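You operate a simulated robot arm through the tools that you are given. There is no shell and no other tool. Be economical: measure what you need, move in short steps, check, and stop when the job is done.

You are at the controls of a simulated robot arm. One attempt, no reset.

Task
Store the ticket's seat height on the programme key that the ticket names, and prove it.
Fine: set the height, press STORE and that key; run the chair off by the other programme key, then call it back till the key's lamp lights.

The check looks at the end state, three seconds after you hand in, the way a careful person would. Anything else that was tipped, shoved, dropped, spilled or broken makes it a failure.

Robot
A 7-joint arm with a two-finger parallel gripper on a trunk, on a base that drives. Base frame: it is fixed to the floor where the robot stands at the start and does not move with it; the origin is under the middle of the robot, x ahead of it, y to its left, z up; the surface under the hand at the start is at about z = 620. Readings come in mm, rad, newtons and seconds.
With the tool pointing down near the work surface it reaches from about 100 to 720 mm from the robot's upright axis, wherever it stands. Its first joint turns from -2.496 to 2.496 rad. Places, roughly: armrest [300, 200, 800]; brake catch [700, -700, 1800]; chair lie key [400, -100, 600]; chair sit key [400, -100, 600]; chair store key [400, -200, 600]; chair switch [500, -200, 200]; clamp bar [900, -600, 600]; dimmer knob [500, -300, 600]; focus knob [400, -800, 1900]; fuse drawer [500, -300, 100]; headrest [500, 600, 1200]; headrest knob [300, 500, 1000]; light arm joint [1100, -700, 2100]; light brake wheel [700, -700, 1800]; light head [500, -800, 1700]; light key [500, -200, 600]. Payload 1.57 kg.
The tool frame sits at the grasp point between the pads (the TCP): z along the fingers, y along the line on which they close. The tips reach 30 mm beyond it. Largest opening 80 mm; finger width 17, thickness 12; the body of the gripper, 40 by 82 mm, starts 80 mm behind the TCP.
Orientation is told as [roll, pitch, yaw] about the base's x, y, z axes, in that order, counted from this pose: with the fingers straight down and closing along the base's y, the tool's x points along the base's -x, its y along +y and its z along -z.

Tools
- The arm moves only by the tool play_rows. Its argument "increments" is a list that holds one entry, the list of rows, each a list of 7 numbers: the shift along the tool's x, y, z in mm, then the turn, a rotation vector about the tool's x, y, z in rad, then the opening, from 0 (shut) to 1 (fully open). In form: [[[tx, ty, tz, wx, wy, wz, hand], ...]]. A call has 1 to 12 rows; each row shifts and turns the commanded pose from where the row before left it, along the tool's axes as they then stand. Rows are played at 5 a second. More than 50 mm and 0.15 rad between two rows, or a gripper value outside its range, and nothing of the call is played. Where a pose cannot be reached the arm comes as near as it can. A force on the tool above 40 N (or 10 N above the force at the start of the call, whichever is more), or a blocked arm, ends the call early, and 0.2 s more pass. The fingers move at their own pace (about 45 mm/s each) and stop on an object; they squeeze with about 23 N. The grip force told is the motor's: it shows also when the fingers shut on nothing. Time passes only in rows, and 0.2 s behind the last, so rows that do not move let the fingers close. It gives the time, the measured TCP pose, the force on the tool (base axes), the opening and the grip force at its end, in the units of the frame above (readings bear some noise), with the torque about the TCP (base axes, N m) and any sound that the robot's microphone picked up.
- Cameras (640 x 400 px; columns grow to the right, rows downward): "scene" is now at [26.9, 181, 1086.5]; the picture's right is [0.35, -0.94, 0.00], its down [-0.65, -0.25, -0.72] and it looks along [0.67, 0.25, -0.69] (base axes); focal length 214 px, centre (320, 200). "wrist" rides on the gripper at [72, -7, -122] in the tool frame; the picture's right is [0.09, 1.00, 0.00], its down [-0.84, 0.08, -0.54] and it looks along [-0.54, 0.05, 0.84] (tool axes); focal length 238 px, centre (320, 200).
- grab_frame(camera): a new picture of that camera. No time passes.
- slide_trunk(by): slides the trunk up (or, below 0, down) by that many mm; the arm and the scene camera ride with it, the base frame stays. It gives what a move gives, with no picture.
- steer(legs): drives the robot by 1 to 6 legs, each [ahead, left, turn to the left] in mm, mm and rad, along the robot's own axes; the way and the turn of a leg run together, so that a leg with both is an arc; at most 1500 mm and 3.142 rad a leg. The arm and the cameras ride along, it lands a little off, and it stops where it bumps. It gives what a move gives.
- aim_head(pan, tilt): turns the head with the scene camera to pan (to the left, within 2.705 rad either way) and tilt (down, from -0.506 to 1.204), counted from straight ahead of the robot. It gives what a move gives.
- probe_pixels(camera, pixels): for up to 12 pixels [column, row] of the newest picture of that camera ("zoom" is the newest enlarged one), the place [x, y, z] in the base frame of the surface seen there, good to about 2 mm. No time passes.
- close_up(camera, box): a new picture of the part [left, top, right, bottom] of that camera's present view, enlarged. No time passes.
- sign_off(): hands the job in; it is judged then, once.

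Go step by step. Measure first, check grasps and placings, and put right what went wrong. The budget is 80 turns and 60 pictures, counting those below and the enlarged ones. Unless the task says otherwise, let go and move clear before handing in, and close with one line.

The tools are called after "Emit:" as a command line: name --argument value ..., lists and objects as JSON in quotes. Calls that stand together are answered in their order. play_rows: Moves the arm, as the interface text tells. Its arguments: {"type":"object","properties":{"increments":{"type":"array","items":{"type":"array","items":{"type":"array","items":{"type":"number"}}}}},"required":["increments"]} The other tools are called the same way: slide_trunk (by) slides the trunk up or down; steer (legs) drives the base; aim_head (pan, tilt) turns the head that bears the scene camera; grab_frame (camera) takes a picture; probe_pixels (camera, pixels) gives the place of the surface under pixels of a picture; close_up (camera, box) takes an enlarged picture of a part of a camera's view; sign_off () hands the job in.

At the start:

```text
clock: 0.0
tool_pos: [510.8, 37.6, 839.8]
orientation: [-0.001, -0.001, 0.0]
wrist_force: [0.6, 0.4, 0.4]
moment: [-0.03, -0.01, -0.01]
opening: 80.1
finger_force: 0.2
trunk travel left (down, up): [-186.0, 24.0]
robot x, y, heading: [1.7, 2.1, -0.0]
head pan, tilt: [0.361, 0.766]
```

scene: 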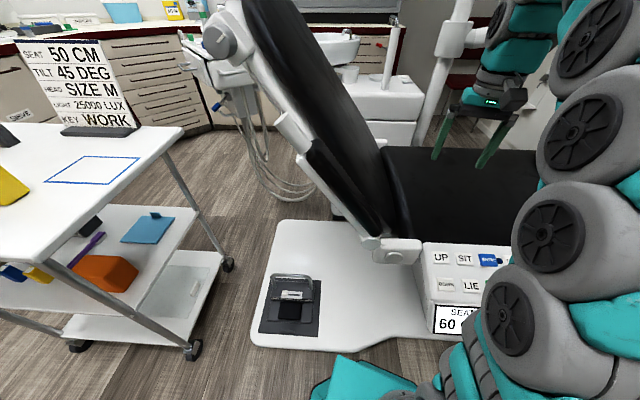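
wrist: 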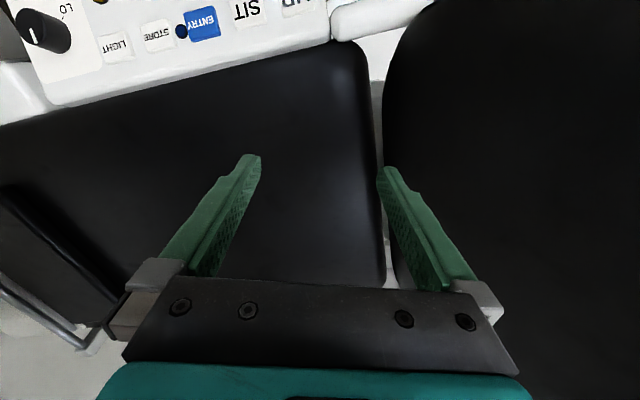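

The ticket (top left) reads SEAT 50 CM, KEY WORK; the key panel is partly hidden behind the arm at the right. I'll enlarge both.

Emit:
close_up --camera "scene" --box '[400, 230, 540, 350]'

Emit:
close_up --camera "scene" --box '[0, 20, 180, 140]'

Emit:
aim_head --pan -0.4 --tilt 0.9

Emit:
grab_frame --camera "scene"

```text
3.33 times, centred on (470, 290) of scene
```

zoom: 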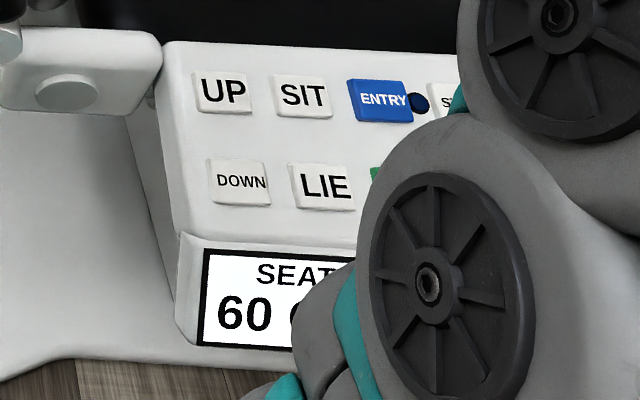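

```text
3.33 times, centred on (90, 80) of scene
```

zoom: 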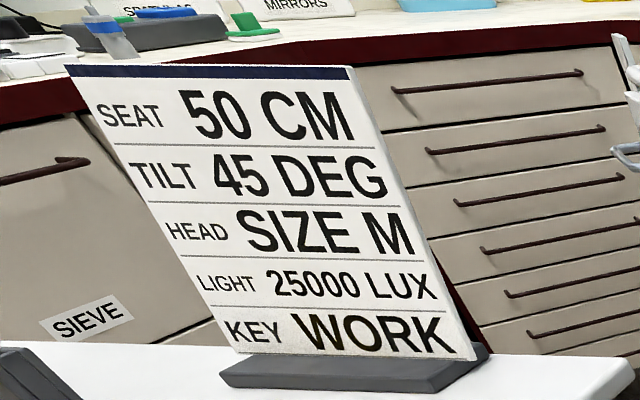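

```text
clock: 1.1
tool_pos: [510.9, 39.3, 840.0]
orientation: [-0.002, -0.004, 0.0]
wrist_force: [-0.9, 0.0, 0.2]
moment: [0.01, 0.0, -0.01]
opening: 79.8
finger_force: 0.1
trunk travel left (down, up): [-186.0, 24.0]
robot x, y, heading: [1.0, -0.9, 0.002]
head pan, tilt: [-0.4, 0.901]
```

```text
55 pictures are left
```

scene: 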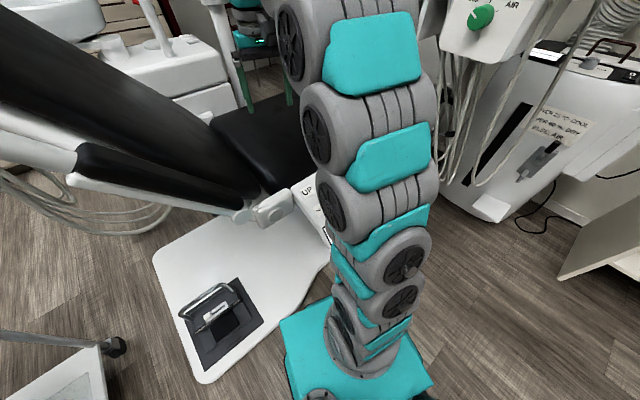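

The arm hides the panel from the head now, while the wrist view shows its upper edge. I'll read the notice at (570,120) and enlarge the wrist view of the panel.

Emit:
close_up --camera "scene" --box '[500, 70, 640, 160]'

Emit:
grab_frame --camera "wrist"

Emit:
probe_pixels --camera "wrist" --pixels '[[245, 10], [204, 24], [160, 34], [117, 47], [45, 32], [340, 5], [300, 70], [340, 38], [80, 20], [300, 40], [130, 95]]'

```text
4.44 times, centred on (570, 115) of scene
```

zoom: 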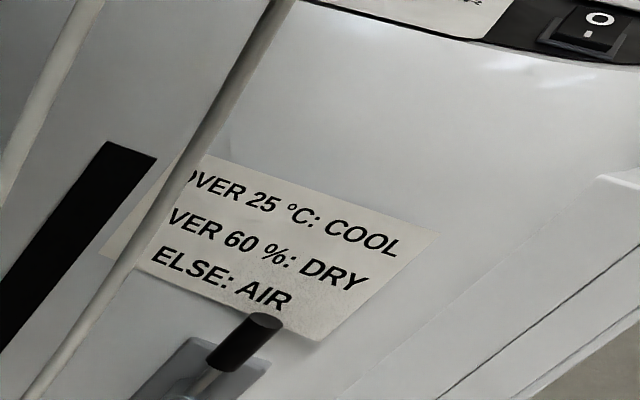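

```text
53 pictures are left
```

wrist: 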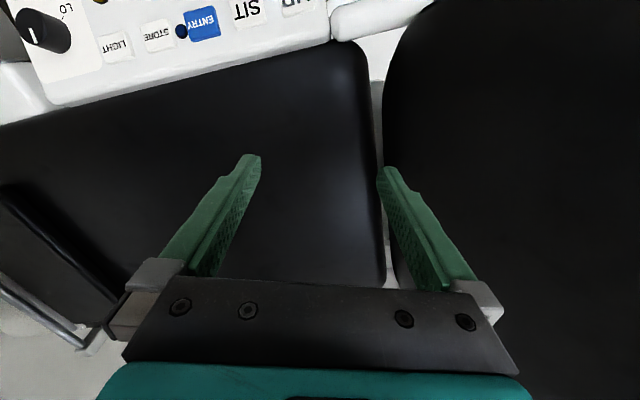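

```text
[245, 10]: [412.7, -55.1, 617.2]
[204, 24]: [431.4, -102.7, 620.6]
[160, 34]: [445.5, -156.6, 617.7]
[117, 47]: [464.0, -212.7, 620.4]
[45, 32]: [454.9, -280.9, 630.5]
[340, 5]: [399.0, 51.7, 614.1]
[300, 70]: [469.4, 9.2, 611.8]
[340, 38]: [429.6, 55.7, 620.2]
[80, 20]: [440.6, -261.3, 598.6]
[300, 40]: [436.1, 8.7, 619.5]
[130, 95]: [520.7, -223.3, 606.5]
```

The notice concerns another unit. Keys: SIT (413,-55), ENTRY (431,-103), STORE (446,-157) at z≈618. I'll move back toward the robot and right, closing the fingers, for a full look at the panel.

Emit:
play_rows --increments '[[[35, -35, 0, 0, 0, 0, 0], [35, -35, 0, 0, 0, 0, 0], [35, -35, 0, 0, 0, 0, 0], [35, -25, 0, 0, 0, 0, 0], [0, 0, 0, 0, 0, 0, 0]]]'

Emit:
grab_frame --camera "wrist"

Emit:
grab_frame --camera "scene"

```text
clock: 2.3
tool_pos: [371.0, -89.7, 839.5]
orientation: [0.0, -0.003, 0.002]
wrist_force: [0.0, -0.6, -0.8]
moment: [0.0, 0.01, 0.01]
opening: 0.0
finger_force: 14.9
trunk travel left (down, up): [-186.0, 24.0]
robot x, y, heading: [0.4, 0.2, 0.001]
head pan, tilt: [-0.4, 0.901]
```

```text
52 pictures are left
```

wrist: 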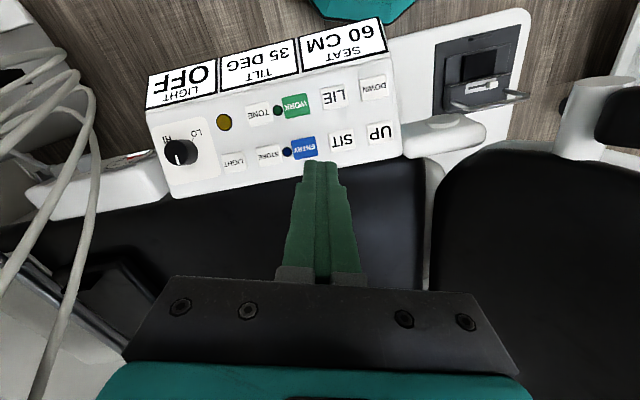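

```text
51 pictures are left
```

scene: 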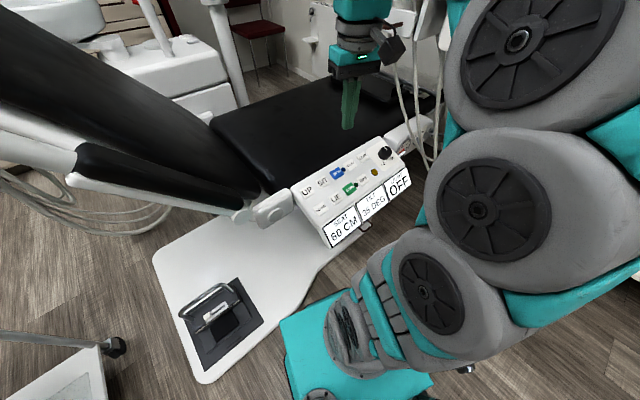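

The whole panel is now visible: keys UP, DOWN, SIT, LIE, ENTRY, WORK, STORE, TONE, LIGHT; displays SEAT 60, TILT 35, LIGHT OFF. I'll enlarge and probe the keys.

Emit:
close_up --camera "wrist" --box '[136, 10, 408, 180]'

Emit:
probe_pixels --camera "wrist" --pixels '[[381, 133], [374, 88], [342, 140], [303, 148], [296, 105], [268, 153], [277, 111], [287, 152], [320, 125], [320, 145], [355, 120], [400, 110]]'

```text
2.35 times, centred on (272, 95) of wrist
```

zoom: 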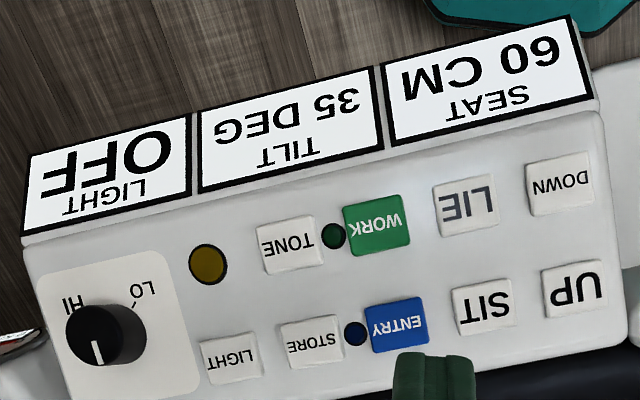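

```text
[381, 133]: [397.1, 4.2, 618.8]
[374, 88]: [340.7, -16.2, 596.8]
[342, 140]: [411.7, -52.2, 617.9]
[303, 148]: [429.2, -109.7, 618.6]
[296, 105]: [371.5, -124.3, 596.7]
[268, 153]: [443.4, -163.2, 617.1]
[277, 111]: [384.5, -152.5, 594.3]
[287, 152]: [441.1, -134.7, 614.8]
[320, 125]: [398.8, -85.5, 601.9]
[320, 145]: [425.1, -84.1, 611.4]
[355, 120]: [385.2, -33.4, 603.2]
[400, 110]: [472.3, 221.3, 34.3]
```

Panel slopes about 20° toward the robot; DOWN is at (341,-16,597), WORK (372,-124,597), STORE (443,-163,617), ENTRY (429,-110,619). I'll move to hover over DOWN and tilt the fingers square to the panel.

Emit:
play_rows --increments '[[[20, 25, 35, 0, 0, 0, 0], [20, 25, 35, 0, 0, 0, 0], [18, 24, 35, 0, 0, 0, 0], [0, 0, 35, 0, -0.12, 0, 0], [0, 0, 0, 0, -0.12, 0, 0], [0, 0, 0, 0, -0.12, 0, 0], [0, 0, 0, 0, 0, 0, 0]]]'

Emit:
grab_frame --camera "wrist"

Emit:
grab_frame --camera "scene"

```text
clock: 3.9
tool_pos: [313.3, -17.1, 700.5]
orientation: [0.0, -0.36, -0.001]
wrist_force: [-0.3, 0.2, 0.3]
moment: [-0.01, 0.05, -0.02]
opening: 0.0
finger_force: 21.2
trunk travel left (down, up): [-186.0, 24.0]
robot x, y, heading: [0.1, -0.7, 0.001]
head pan, tilt: [-0.4, 0.901]
```

```text
49 pictures are left
```

wrist: 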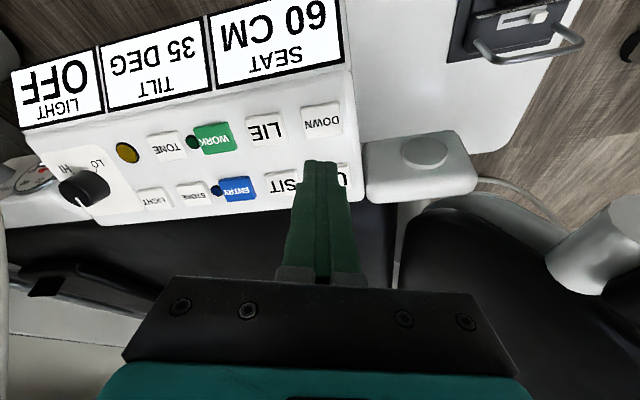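

```text
48 pictures are left
```

scene: 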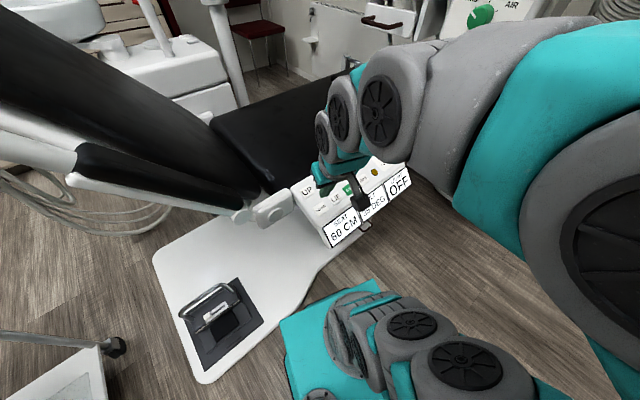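

Clear of everything; the tip must go 11 mm in tool x and about 77 mm ahead to touch DOWN. I'll approach to just short and make a short press.

Emit:
play_rows --increments '[[[11, 1, 35, 0, 0, 0, 0], [0, 0, 33, 0, 0, 0, 0], [0, 0, 6, 0, 0, 0, 0], [0, 0, 5, 0, 0, 0, 0], [0, 0, 2, 0, 0, 0, 0], [0, 0, 0, 0, 0, 0, 0]]]'

Emit:
grab_frame --camera "wrist"

```text
clock: 5.3
tool_pos: [341.0, -19.3, 634.5]
orientation: [-0.001, -0.358, -0.001]
wrist_force: [0.8, 0.7, -0.3]
moment: [-0.02, 0.0, -0.01]
opening: 0.0
finger_force: 21.9
out of reach, approached as far as the arm can: row 2, 3, 4
trunk travel left (down, up): [-186.0, 24.0]
robot x, y, heading: [-3.6, 1.9, -0.0]
head pan, tilt: [-0.4, 0.901]
```

```text
47 pictures are left
```

wrist: 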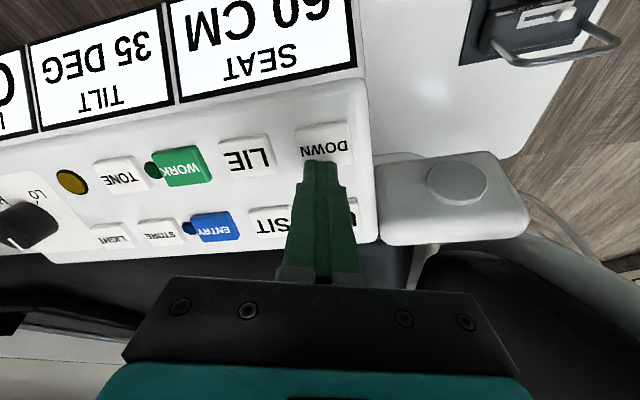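

The arm is too folded to reach here (limits in rows 2–4). I'll lift off and look behind before backing the base by about 130 mm.

Emit:
play_rows --increments '[[[0, 0, -40, 0, 0, 0, 0], [0, 0, -40, 0, 0, 0, 0]]]'

Emit:
aim_head --pan 2.6 --tilt 0.9

Emit:
grab_frame --camera "scene"

```text
clock: 5.9
tool_pos: [311.4, -18.5, 708.4]
orientation: [0.0, -0.362, 0.0]
wrist_force: [0.5, -0.7, 0.5]
moment: [0.02, -0.04, 0.01]
opening: 0.1
finger_force: 21.1
trunk travel left (down, up): [-186.0, 24.0]
robot x, y, heading: [3.7, -1.0, 0.001]
head pan, tilt: [-0.4, 0.901]
```

```text
clock: 8.5
tool_pos: [311.7, -17.4, 708.3]
orientation: [0.001, -0.36, 0.0]
wrist_force: [0.8, 0.2, -0.5]
moment: [0.01, 0.01, 0.06]
opening: 0.1
finger_force: 21.5
trunk travel left (down, up): [-186.0, 24.0]
robot x, y, heading: [-1.9, -4.0, -0.001]
head pan, tilt: [2.601, 0.901]
```

```text
46 pictures are left
```

scene: 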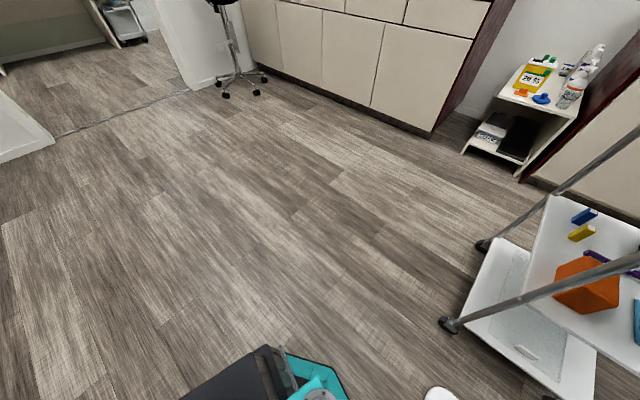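

The floor behind is empty, so I'll back up 150 mm and turn the head back to the panel.

Emit:
steer --legs '[[-150, 0, 0]]'

Emit:
aim_head --pan -0.3 --tilt 0.8

Emit:
grab_frame --camera "wrist"

Emit:
grab_frame --camera "scene"

```text
clock: 9.9
tool_pos: [160.5, -19.1, 708.4]
orientation: [0.001, -0.36, -0.001]
wrist_force: [-0.6, 0.2, 1.0]
moment: [0.03, -0.01, 0.0]
opening: 0.0
finger_force: 22.2
trunk travel left (down, up): [-186.0, 24.0]
robot x, y, heading: [-151.5, 0.2, -0.004]
head pan, tilt: [2.601, 0.901]
```

```text
clock: 12.4
tool_pos: [161.4, -17.9, 708.2]
orientation: [0.0, -0.361, 0.0]
wrist_force: [-0.5, -0.4, 0.6]
moment: [0.02, 0.03, -0.02]
opening: 0.0
finger_force: 21.2
trunk travel left (down, up): [-186.0, 24.0]
robot x, y, heading: [-151.2, -3.0, 0.002]
head pan, tilt: [-0.3, 0.799]
```

```text
45 pictures are left
```

wrist: 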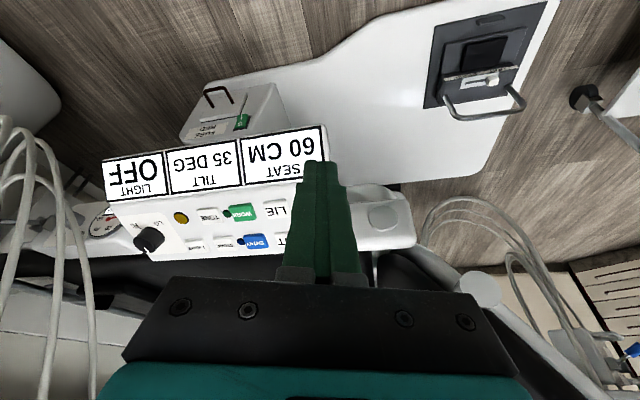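

```text
44 pictures are left
```

scene: 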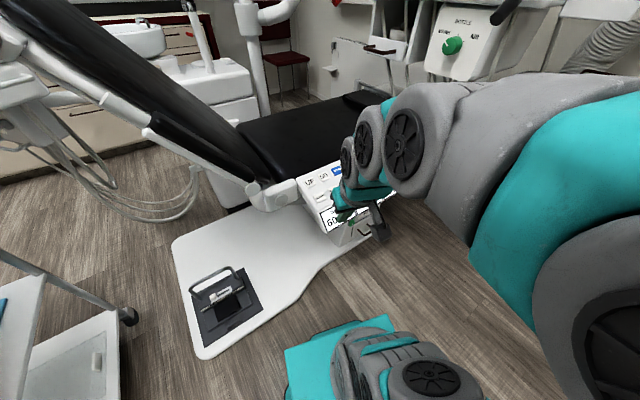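

Base is at x=-151. I'll bring the hand forward 160 mm at constant height, back to hover over DOWN.

Emit:
play_rows --increments '[[[-37.4, 0, 14.1, 0, 0, 0, 0], [-37.4, 0, 14.1, 0, 0, 0, 0], [-37.4, 0, 14.1, 0, 0, 0, 0], [-37.4, 0, 14.1, 0, 0, 0, 0], [21, 2, 40, 0, 0, 0, 0], [0, 0, 28, 0, 0, 0, 0], [0, 0, 0, 0, 0, 0, 0]]]'

Emit:
grab_frame --camera "wrist"

Emit:
grab_frame --camera "scene"

```text
clock: 14.0
tool_pos: [325.6, -15.1, 638.0]
orientation: [-0.001, -0.36, 0.001]
wrist_force: [0.1, 0.6, 0.9]
moment: [-0.01, -0.02, 0.02]
opening: 0.3
finger_force: 21.4
trunk travel left (down, up): [-186.0, 24.0]
robot x, y, heading: [-149.5, -0.8, -0.004]
head pan, tilt: [-0.3, 0.799]
```

```text
43 pictures are left
```

wrist: 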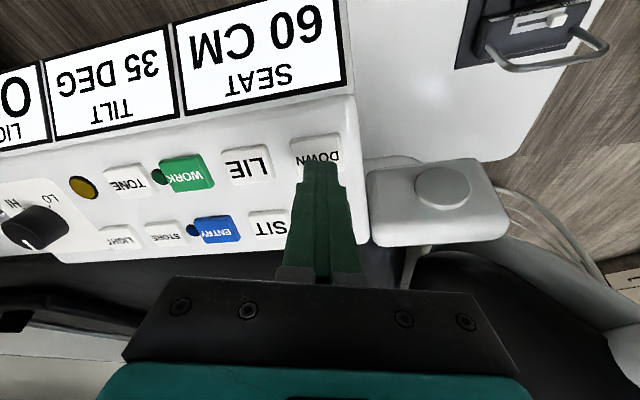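

```text
42 pictures are left
```

scene: 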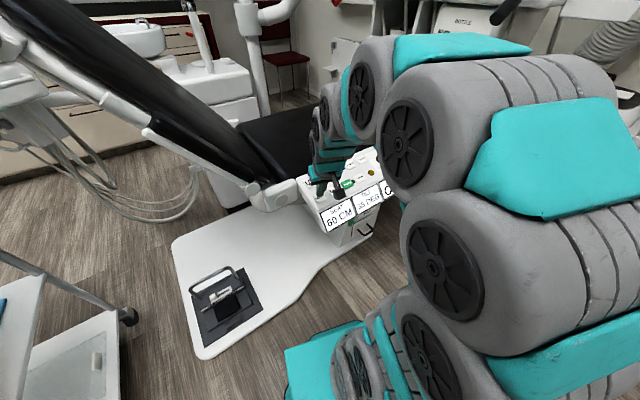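

Tip is about 13 mm off DOWN. I'll press in small steps.

Emit:
play_rows --increments '[[[0, 0, 10, 0, 0, 0, 0], [0, 0, 4, 0, 0, 0, 0], [0, 0, 2, 0, 0, 0, 0], [0, 0, 2, 0, 0, 0, 0]]]'

Emit:
close_up --camera "wrist" --box '[0, 0, 380, 260]'

```text
clock: 15.0
tool_pos: [332.7, -15.5, 620.7]
orientation: [0.002, -0.361, 0.0]
wrist_force: [-1.8, 1.7, 4.4]
moment: [0.1, 0.01, -0.02]
opening: 0.0
finger_force: 21.6
trunk travel left (down, up): [-186.0, 24.0]
robot x, y, heading: [-155.8, -2.7, -0.004]
head pan, tilt: [-0.3, 0.799]
heard: click
```

```text
1.54 times, centred on (190, 130) of wrist
```

zoom: 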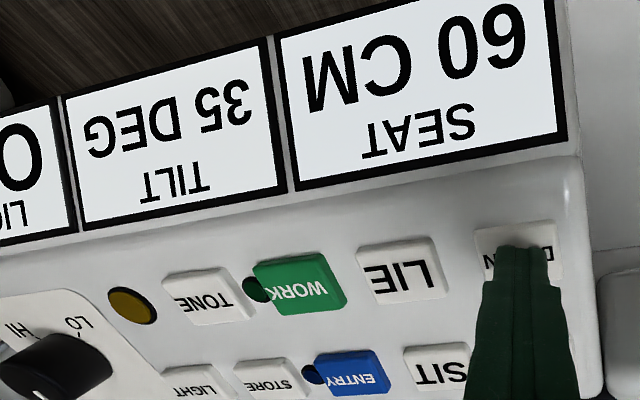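

A click was heard and the key is held. I'll hold for about a second and see whether the seat reading changes.

Emit:
play_rows --increments '[[[0, 0, 0.5, 0, 0, 0, 0], [0, 0, 0, 0, 0, 0, 0], [0, 0, 0, 0, 0, 0, 0], [0, 0, 0, 0, 0, 0, 0]]]'

Emit:
close_up --camera "wrist" --box '[0, 0, 380, 260]'

```text
clock: 16.0
tool_pos: [331.5, -15.4, 620.7]
orientation: [0.001, -0.361, -0.002]
wrist_force: [-1.6, -2.8, 7.6]
moment: [-0.01, 0.01, 0.0]
opening: 0.0
finger_force: 20.9
trunk travel left (down, up): [-186.0, 24.0]
robot x, y, heading: [-146.9, -0.6, -0.006]
head pan, tilt: [-0.3, 0.799]
```

```text
1.54 times, centred on (190, 130) of wrist
```

zoom: 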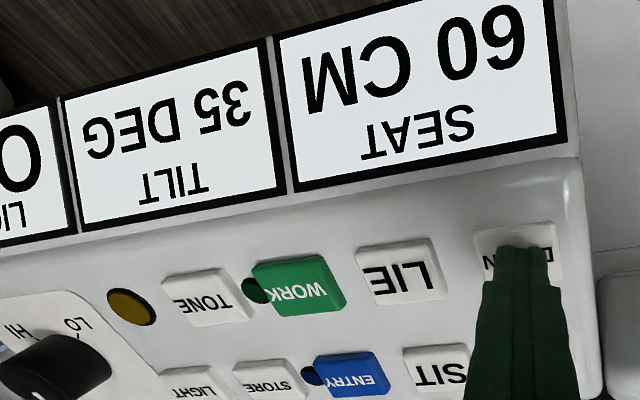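

The click came but the seat stayed at 60, so the chair may have no power. I'll lift off and look at the switch/fuse box seen below the panel.

Emit:
play_rows --increments '[[[0, 0, -40, 0, 0, 0, 0], [0, 0, -40, 0, 0, 0, 0], [37.4, 0, -14, 0, 0, 0, 0], [37.4, 0, -14, 0, 0, 0, 0], [37.4, 0, -14, 0, 0, 0, 0], [37.4, 0, -14, 0, 0, 0, 0], [0, 0, 0, 0, 0, 0, 0]]]'

Emit:
close_up --camera "wrist" --box '[70, 60, 350, 260]'

Emit:
grab_frame --camera "scene"

```text
clock: 17.6
tool_pos: [141.0, -14.8, 695.5]
orientation: [0.0, -0.36, 0.001]
wrist_force: [0.2, -0.4, -0.2]
moment: [-0.05, -0.01, 0.02]
opening: 0.0
finger_force: 21.7
trunk travel left (down, up): [-186.0, 24.0]
robot x, y, heading: [-152.0, -1.6, -0.002]
head pan, tilt: [-0.3, 0.799]
```

```text
2.00 times, centred on (210, 160) of wrist
```

zoom: 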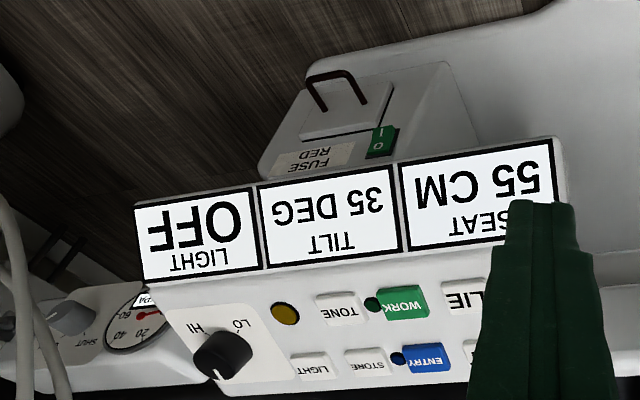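

```text
38 pictures are left
```

scene: 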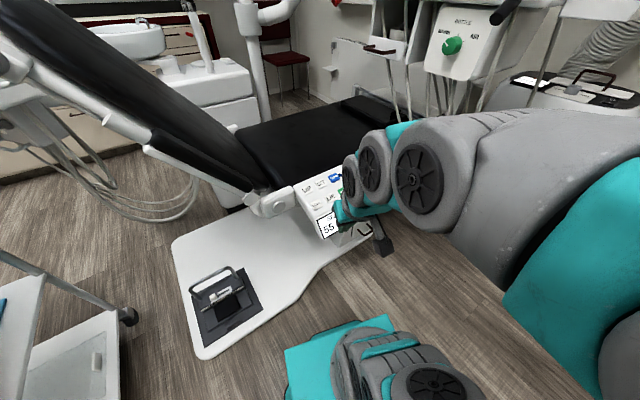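

The display now reads SEAT 55 CM: a press drops one 5 cm step, probably after release or a delay. I'll wait briefly, then recheck the reading and panel position.

Emit:
play_rows --increments '[[[0, 0, 0, 0, 0, 0, 0], [0, 0, 0, 0, 0, 0, 0], [0, 0, 0, 0, 0, 0, 0], [0, 0, 0, 0, 0, 0, 0], [0, 0, 0, 0, 0, 0, 0]]]'

Emit:
grab_frame --camera "wrist"

Emit:
probe_pixels --camera "wrist" --pixels '[[246, 239], [270, 211], [212, 212]]'

```text
clock: 18.8
tool_pos: [141.5, -13.8, 696.0]
orientation: [0.0, -0.363, 0.0]
wrist_force: [0.0, 0.0, 0.5]
moment: [0.0, 0.02, -0.04]
opening: 0.0
finger_force: 21.5
trunk travel left (down, up): [-186.0, 24.0]
robot x, y, heading: [-151.7, -1.0, 0.0]
head pan, tilt: [-0.3, 0.799]
```

```text
37 pictures are left
```

wrist: 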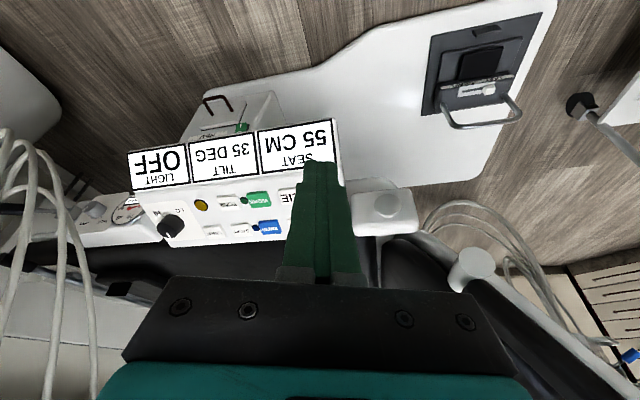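

```text
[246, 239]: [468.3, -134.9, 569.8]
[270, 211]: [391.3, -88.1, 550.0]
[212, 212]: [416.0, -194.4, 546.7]
```

Steady at 55 and the panel rides with the seat (about 50 mm lower). I'll go forward to hover and re-measure the keys.

Emit:
play_rows --increments '[[[-37.4, 0, 14.1, 0, 0, 0, 0], [-37.4, 0, 14.1, 0, 0, 0, 0], [-37.4, 0, 14.1, 0, 0, 0, 0], [-37.4, 0, 14.1, 0, 0, 0, 0], [0, 40, 0, 0, 0, 0, 0], [0, 0, 0, 0, 0, 0, 0]]]'

Emit:
grab_frame --camera "wrist"

```text
clock: 20.2
tool_pos: [301.8, 25.8, 692.9]
orientation: [0.0, -0.362, 0.0]
wrist_force: [0.4, -0.9, 0.0]
moment: [0.02, -0.04, -0.01]
opening: 0.0
finger_force: 21.1
trunk travel left (down, up): [-186.0, 24.0]
robot x, y, heading: [-152.6, 0.2, -0.001]
head pan, tilt: [-0.3, 0.799]
```

```text
36 pictures are left
```

wrist: 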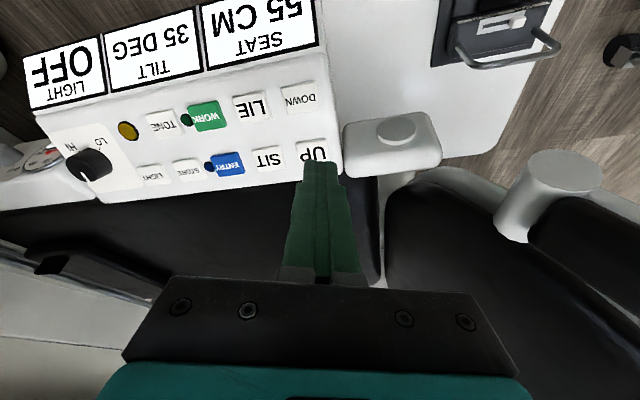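

Emit:
probe_pixels --camera "wrist" --pixels '[[299, 98], [252, 107], [205, 116], [228, 164], [187, 171], [267, 159]]'

```text
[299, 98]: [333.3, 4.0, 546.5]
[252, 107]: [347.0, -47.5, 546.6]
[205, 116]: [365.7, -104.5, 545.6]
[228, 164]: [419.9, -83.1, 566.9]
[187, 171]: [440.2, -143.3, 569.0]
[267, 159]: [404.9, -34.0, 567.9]
```

The panel has shifted (-7, +20, -50); DOWN is now at (333, 4, 547). I'll press it briefly once more and back off.

Emit:
play_rows --increments '[[[22, -22, 40, 0, 0, 0, 0], [0, 0, 40, 0, 0, 0, 0], [0, 0, 25, 0, 0, 0, 0], [0, 0, 9, 0, 0, 0, 0], [0, 0, 5, 0, 0, 0, 0], [0, 0, 4, 0, 0, 0, 0], [0, 0, 0, 0, 0, 0, 0], [0, 0, -43, 0, 0, 0, 0], [0, 0, 0, 0, 0, 0, 0], [0, 0, 0, 0, 0, 0, 0]]]'

Emit:
grab_frame --camera "wrist"

```text
refused: row 1 steps farther than a row can; nothing moved
```

```text
35 pictures are left
```

wrist: 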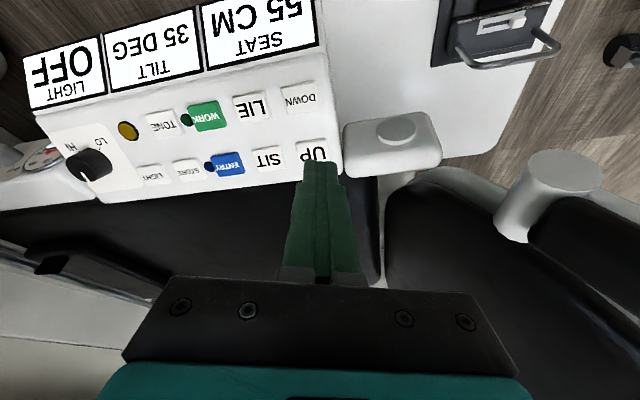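

Row 1 exceeded the step limit; nothing moved. I'll split the step.

Emit:
play_rows --increments '[[[22, -22, 20, 0, 0, 0, 0], [0, 0, 45, 0, 0, 0, 0], [0, 0, 40, 0, 0, 0, 0], [0, 0, 9, 0, 0, 0, 0], [0, 0, 5, 0, 0, 0, 0], [0, 0, 4, 0, 0, 0, 0], [0, 0, 0, 0, 0, 0, 0], [0, 0, -43, 0, 0, 0, 0], [0, 0, 0, 0, 0, 0, 0], [0, 0, 0, 0, 0, 0, 0]]]'

Emit:
grab_frame --camera "wrist"

```text
clock: 22.4
tool_pos: [311.6, 2.1, 612.8]
orientation: [-0.001, -0.36, 0.0]
wrist_force: [0.4, 0.8, -0.4]
moment: [-0.01, -0.01, 0.01]
opening: 0.0
finger_force: 21.7
trunk travel left (down, up): [-186.0, 24.0]
robot x, y, heading: [-150.8, -2.1, -0.005]
head pan, tilt: [-0.3, 0.799]
heard: click
```

```text
34 pictures are left
```

wrist: 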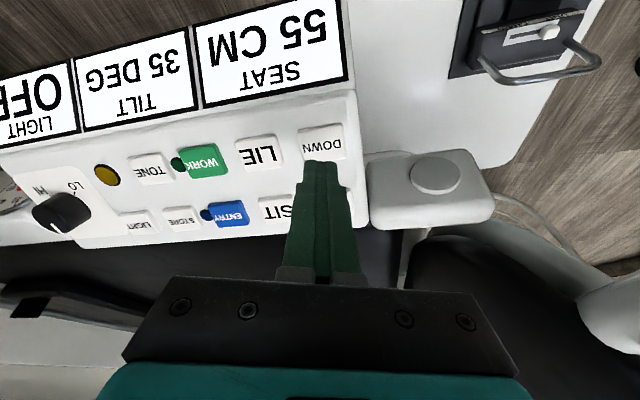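

A click was heard; last time the step came a moment after. I'll back off toward the key-survey pose while waiting, then look.

Emit:
play_rows --increments '[[[0, 0, -40, 0, 0, 0, 0], [0, 0, -20, 0, 0, 0, 0], [0, 0, 0, 0, 0, 0, 0], [0, 0, 0, 0, 0, 0, 0], [0, 0, 0, 0, 0, 0, 0]]]'

Emit:
grab_frame --camera "wrist"

```text
clock: 23.6
tool_pos: [291.2, 0.7, 667.1]
orientation: [-0.001, -0.359, 0.001]
wrist_force: [-0.1, 0.4, -0.5]
moment: [0.0, 0.0, 0.0]
opening: 0.1
finger_force: 21.1
trunk travel left (down, up): [-186.0, 24.0]
robot x, y, heading: [-149.6, 1.1, -0.002]
head pan, tilt: [-0.3, 0.799]
```

```text
33 pictures are left
```

wrist: 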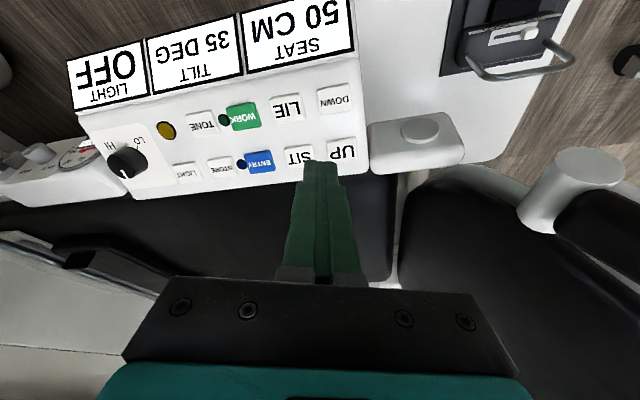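

SEAT now reads 50 CM. I'll measure the keys at this height.

Emit:
probe_pixels --camera "wrist" --pixels '[[221, 167], [259, 161], [241, 117], [335, 99], [210, 121], [224, 119], [241, 165]]'

```text
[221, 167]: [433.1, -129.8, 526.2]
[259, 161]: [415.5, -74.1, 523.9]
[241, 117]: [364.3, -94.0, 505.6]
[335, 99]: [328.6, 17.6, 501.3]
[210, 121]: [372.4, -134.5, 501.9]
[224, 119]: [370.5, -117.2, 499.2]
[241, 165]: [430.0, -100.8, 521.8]
```

STORE is at (433,-130,526), WORK at (364,-94,505). I'll hover over STORE and re-measure once there.

Emit:
play_rows --increments '[[[-20.8, -32.6, 23, 0, 0, 0, 0], [-20.8, -32.6, 23, 0, 0, 0, 0], [-20.8, -32.6, 23, 0, 0, 0, 0], [-20.8, -32.6, 23, 0, 0, 0, 0], [0, 0, 0, 0, 0, 0, 0]]]'

Emit:
grab_frame --camera "wrist"

```text
clock: 24.8
tool_pos: [401.0, -126.8, 612.2]
orientation: [0.002, -0.361, 0.0]
wrist_force: [0.2, -0.1, 0.5]
moment: [-0.01, -0.02, -0.01]
opening: 0.0
finger_force: 21.3
trunk travel left (down, up): [-186.0, 24.0]
robot x, y, heading: [-151.4, 0.8, -0.002]
head pan, tilt: [-0.3, 0.799]
```

```text
32 pictures are left
```

wrist: 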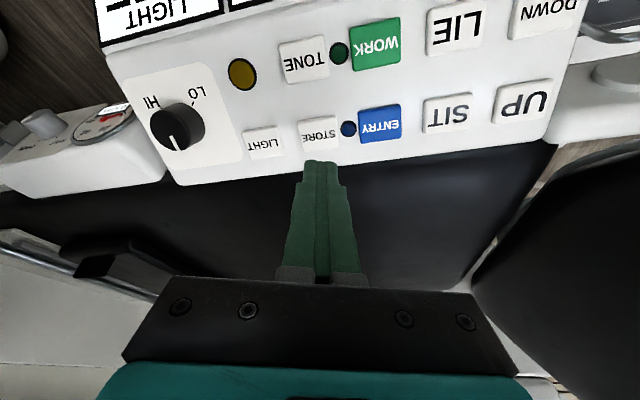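

Emit:
probe_pixels --camera "wrist" --pixels '[[318, 132], [375, 46], [379, 124], [303, 60], [545, 12]]'

```text
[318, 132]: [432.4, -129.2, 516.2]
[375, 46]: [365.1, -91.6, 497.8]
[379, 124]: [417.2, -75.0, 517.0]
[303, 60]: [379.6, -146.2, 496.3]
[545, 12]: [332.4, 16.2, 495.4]
```

Now settled: STORE (432,-129,516), WORK (365,-92,498). I'll press STORE, lift, press WORK, and back off in one call.

Emit:
play_rows --increments '[[[4, -2, 40, 0, 0, 0, 0], [0, 0, 31, 0, 0, 0, 0], [0, 0, 5.5, 0, 0, 0, 0], [0, 0, 0, 0, 0, 0, 0], [0, 0, -40, 0, 0, 0, 0], [35, 19, 0, 0, 0, 0, 0], [35, 19, 8, 0, 0, 0, 0], [0, 0, 20, 0, 0, 0, 0], [0, 0, 5.5, 0, 0, 0, 0], [0, 0, 0, 0, 0, 0, 0], [0, 0, -40, 0, 0, 0, 0], [0, 0, 0, 0, 0, 0, 0]]]'

Emit:
grab_frame --camera "wrist"

```text
clock: 27.4
tool_pos: [342.3, -92.8, 557.3]
orientation: [0.0, -0.361, -0.001]
wrist_force: [-0.3, -1.2, 0.3]
moment: [-0.02, 0.0, -0.02]
opening: 0.0
finger_force: 21.5
trunk travel left (down, up): [-186.0, 24.0]
robot x, y, heading: [-150.5, -1.8, 0.001]
head pan, tilt: [-0.3, 0.799]
heard: click, click
```

```text
31 pictures are left
```

wrist: 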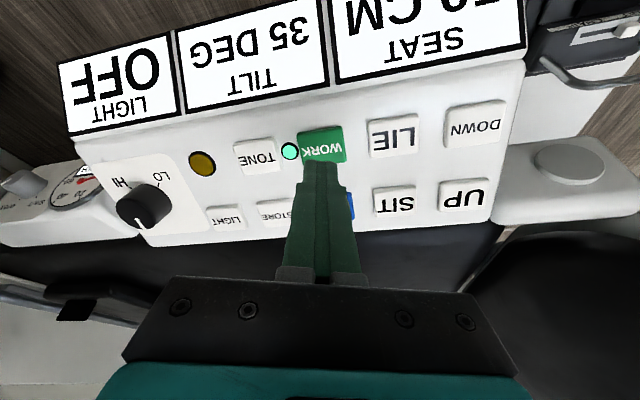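

The WORK lamp at (290,152) lit and the seat is at 50: stored. Next I press ENTRY at (417,-75,517) and withdraw well clear, since the chair may rise.

Emit:
play_rows --increments '[[[-28, 9, 0, 0, 0, 0, 0], [-28, 9, 10, 0, 0, 0, 0], [0, 0, 24, 0, 0, 0, 0], [0, 0, 5.5, 0, 0, 0, 0], [0, 0, 0, 0, 0, 0, 0], [0, 0, -48, 0, 0, 0, 0], [0, 0, -48, 0, 0, 0, 0], [0, 0, -48, 0, 0, 0, 0], [46, 0, -18, 0, 0, 0, 0], [46, 0, -18, 0, 0, 0, 0], [0, 0, -40, 0, 0, 0, 0], [0, 0, 0, 0, 0, 0, 0]]]'

Emit:
grab_frame --camera "wrist"

```text
clock: 30.0
tool_pos: [242.6, -73.9, 715.1]
orientation: [0.001, -0.361, 0.001]
wrist_force: [0.2, -0.3, -0.7]
moment: [0.0, 0.0, -0.02]
opening: 0.1
finger_force: 21.0
trunk travel left (down, up): [-186.0, 24.0]
robot x, y, heading: [-150.1, -0.8, -0.003]
head pan, tilt: [-0.3, 0.799]
heard: click
```

```text
30 pictures are left
```

wrist: 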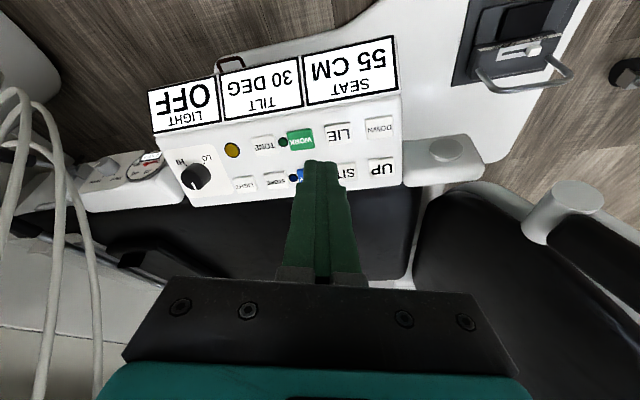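

The chair is moving off (55 CM, 30 DEG). I'll wait and look again.

Emit:
play_rows --increments '[[[0, 0, 0, 0, 0, 0, 0], [0, 0, 0, 0, 0, 0, 0], [0, 0, 0, 0, 0, 0, 0], [0, 0, 0, 0, 0, 0, 0], [0, 0, 0, 0, 0, 0, 0], [0, 0, 0, 0, 0, 0, 0], [0, 0, 0, 0, 0, 0, 0], [0, 0, 0, 0, 0, 0, 0], [0, 0, 0, 0, 0, 0, 0], [0, 0, 0, 0, 0, 0, 0], [0, 0, 0, 0, 0, 0, 0], [0, 0, 0, 0, 0, 0, 0]]]'

Emit:
grab_frame --camera "wrist"

```text
clock: 32.6
tool_pos: [242.6, -74.4, 715.2]
orientation: [0.001, -0.361, -0.001]
wrist_force: [0.4, 0.1, 0.7]
moment: [0.0, -0.01, 0.04]
opening: 0.1
finger_force: 21.0
trunk travel left (down, up): [-186.0, 24.0]
robot x, y, heading: [-148.5, 1.5, 0.0]
head pan, tilt: [-0.3, 0.799]
```

```text
29 pictures are left
```

wrist: 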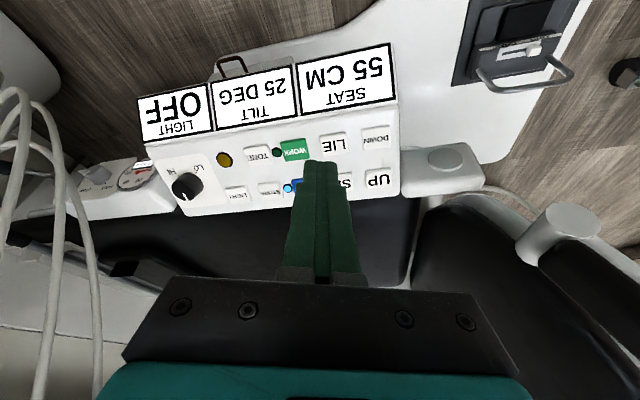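

ENTRY lamp lit at (287,188): 55 CM, 25 DEG, steady. Measuring WORK at this height.

Emit:
probe_pixels --camera "wrist" --pixels '[[295, 150], [290, 152], [376, 139]]'

```text
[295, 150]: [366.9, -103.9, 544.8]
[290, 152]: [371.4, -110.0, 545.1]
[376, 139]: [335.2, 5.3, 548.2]
```

WORK is at about (366,-104,545). I'll press it and withdraw.

Emit:
play_rows --increments '[[[-14, -7.5, 38, 0, 0, 0, 0], [-14, -7.5, 38, 0, 0, 0, 0], [-14, -7.5, 38, 0, 0, 0, 0], [-14, -7.5, 38, 0, 0, 0, 0], [0, 0, 20, 0, 0, 0, 0], [0, 0, 5.5, 0, 0, 0, 0], [0, 0, 0, 0, 0, 0, 0], [0, 0, -48, 0, 0, 0, 0], [0, 0, -48, 0, 0, 0, 0], [0, 0, -48, 0, 0, 0, 0], [30, 0, -10, 0, 0, 0, 0], [0, 0, 0, 0, 0, 0, 0]]]'

Emit:
play_rows --increments '[[[0, 0, 0, 0, 0, 0, 0], [0, 0, 0, 0, 0, 0, 0], [0, 0, 0, 0, 0, 0, 0], [0, 0, 0, 0, 0, 0, 0], [0, 0, 0, 0, 0, 0, 0], [0, 0, 0, 0, 0, 0, 0], [0, 0, 0, 0, 0, 0, 0], [0, 0, 0, 0, 0, 0, 0], [0, 0, 0, 0, 0, 0, 0], [0, 0, 0, 0, 0, 0, 0], [0, 0, 0, 0, 0, 0, 0], [0, 0, 0, 0, 0, 0, 0]]]'

Emit:
grab_frame --camera "wrist"

Emit:
grab_frame --camera "scene"

```text
clock: 35.2
tool_pos: [277.5, -103.0, 701.5]
orientation: [-0.001, -0.362, 0.0]
wrist_force: [0.1, 0.2, -0.2]
moment: [0.0, 0.0, 0.03]
opening: 0.0
finger_force: 21.9
trunk travel left (down, up): [-186.0, 24.0]
robot x, y, heading: [-151.1, -2.0, 0.001]
head pan, tilt: [-0.3, 0.799]
heard: click
```

```text
clock: 37.8
tool_pos: [277.2, -103.4, 699.8]
orientation: [0.001, -0.36, -0.001]
wrist_force: [0.3, 0.0, 0.2]
moment: [-0.01, 0.0, 0.03]
opening: 0.0
finger_force: 20.9
trunk travel left (down, up): [-186.0, 24.0]
robot x, y, heading: [-152.7, -0.1, 0.001]
head pan, tilt: [-0.3, 0.799]
```

```text
28 pictures are left
```

wrist: 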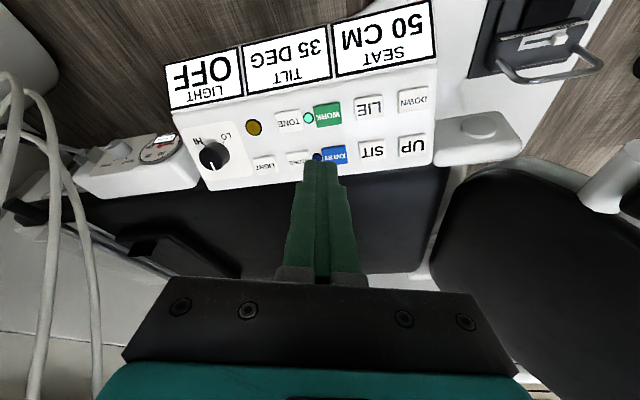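

```text
27 pictures are left
```

scene: 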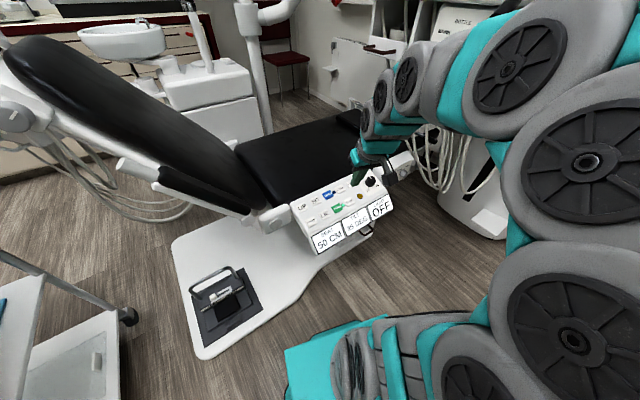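

The WORK lamp at (308,118) is lit, the display reads 50 CM, the chair has come back from 55, and the hand is clear. I'm handing in.

Emit:
sign_off

```text
The job is handed in.
```

The ticket's 50 cm seat height is stored on WORK: I ran the chair off with ENTRY to 55 cm, then called it back with WORK, where the display read 50 CM and the WORK lamp lit. I didn't set the ticket's tilt, so WORK recalls 35° (ticket: 45°).
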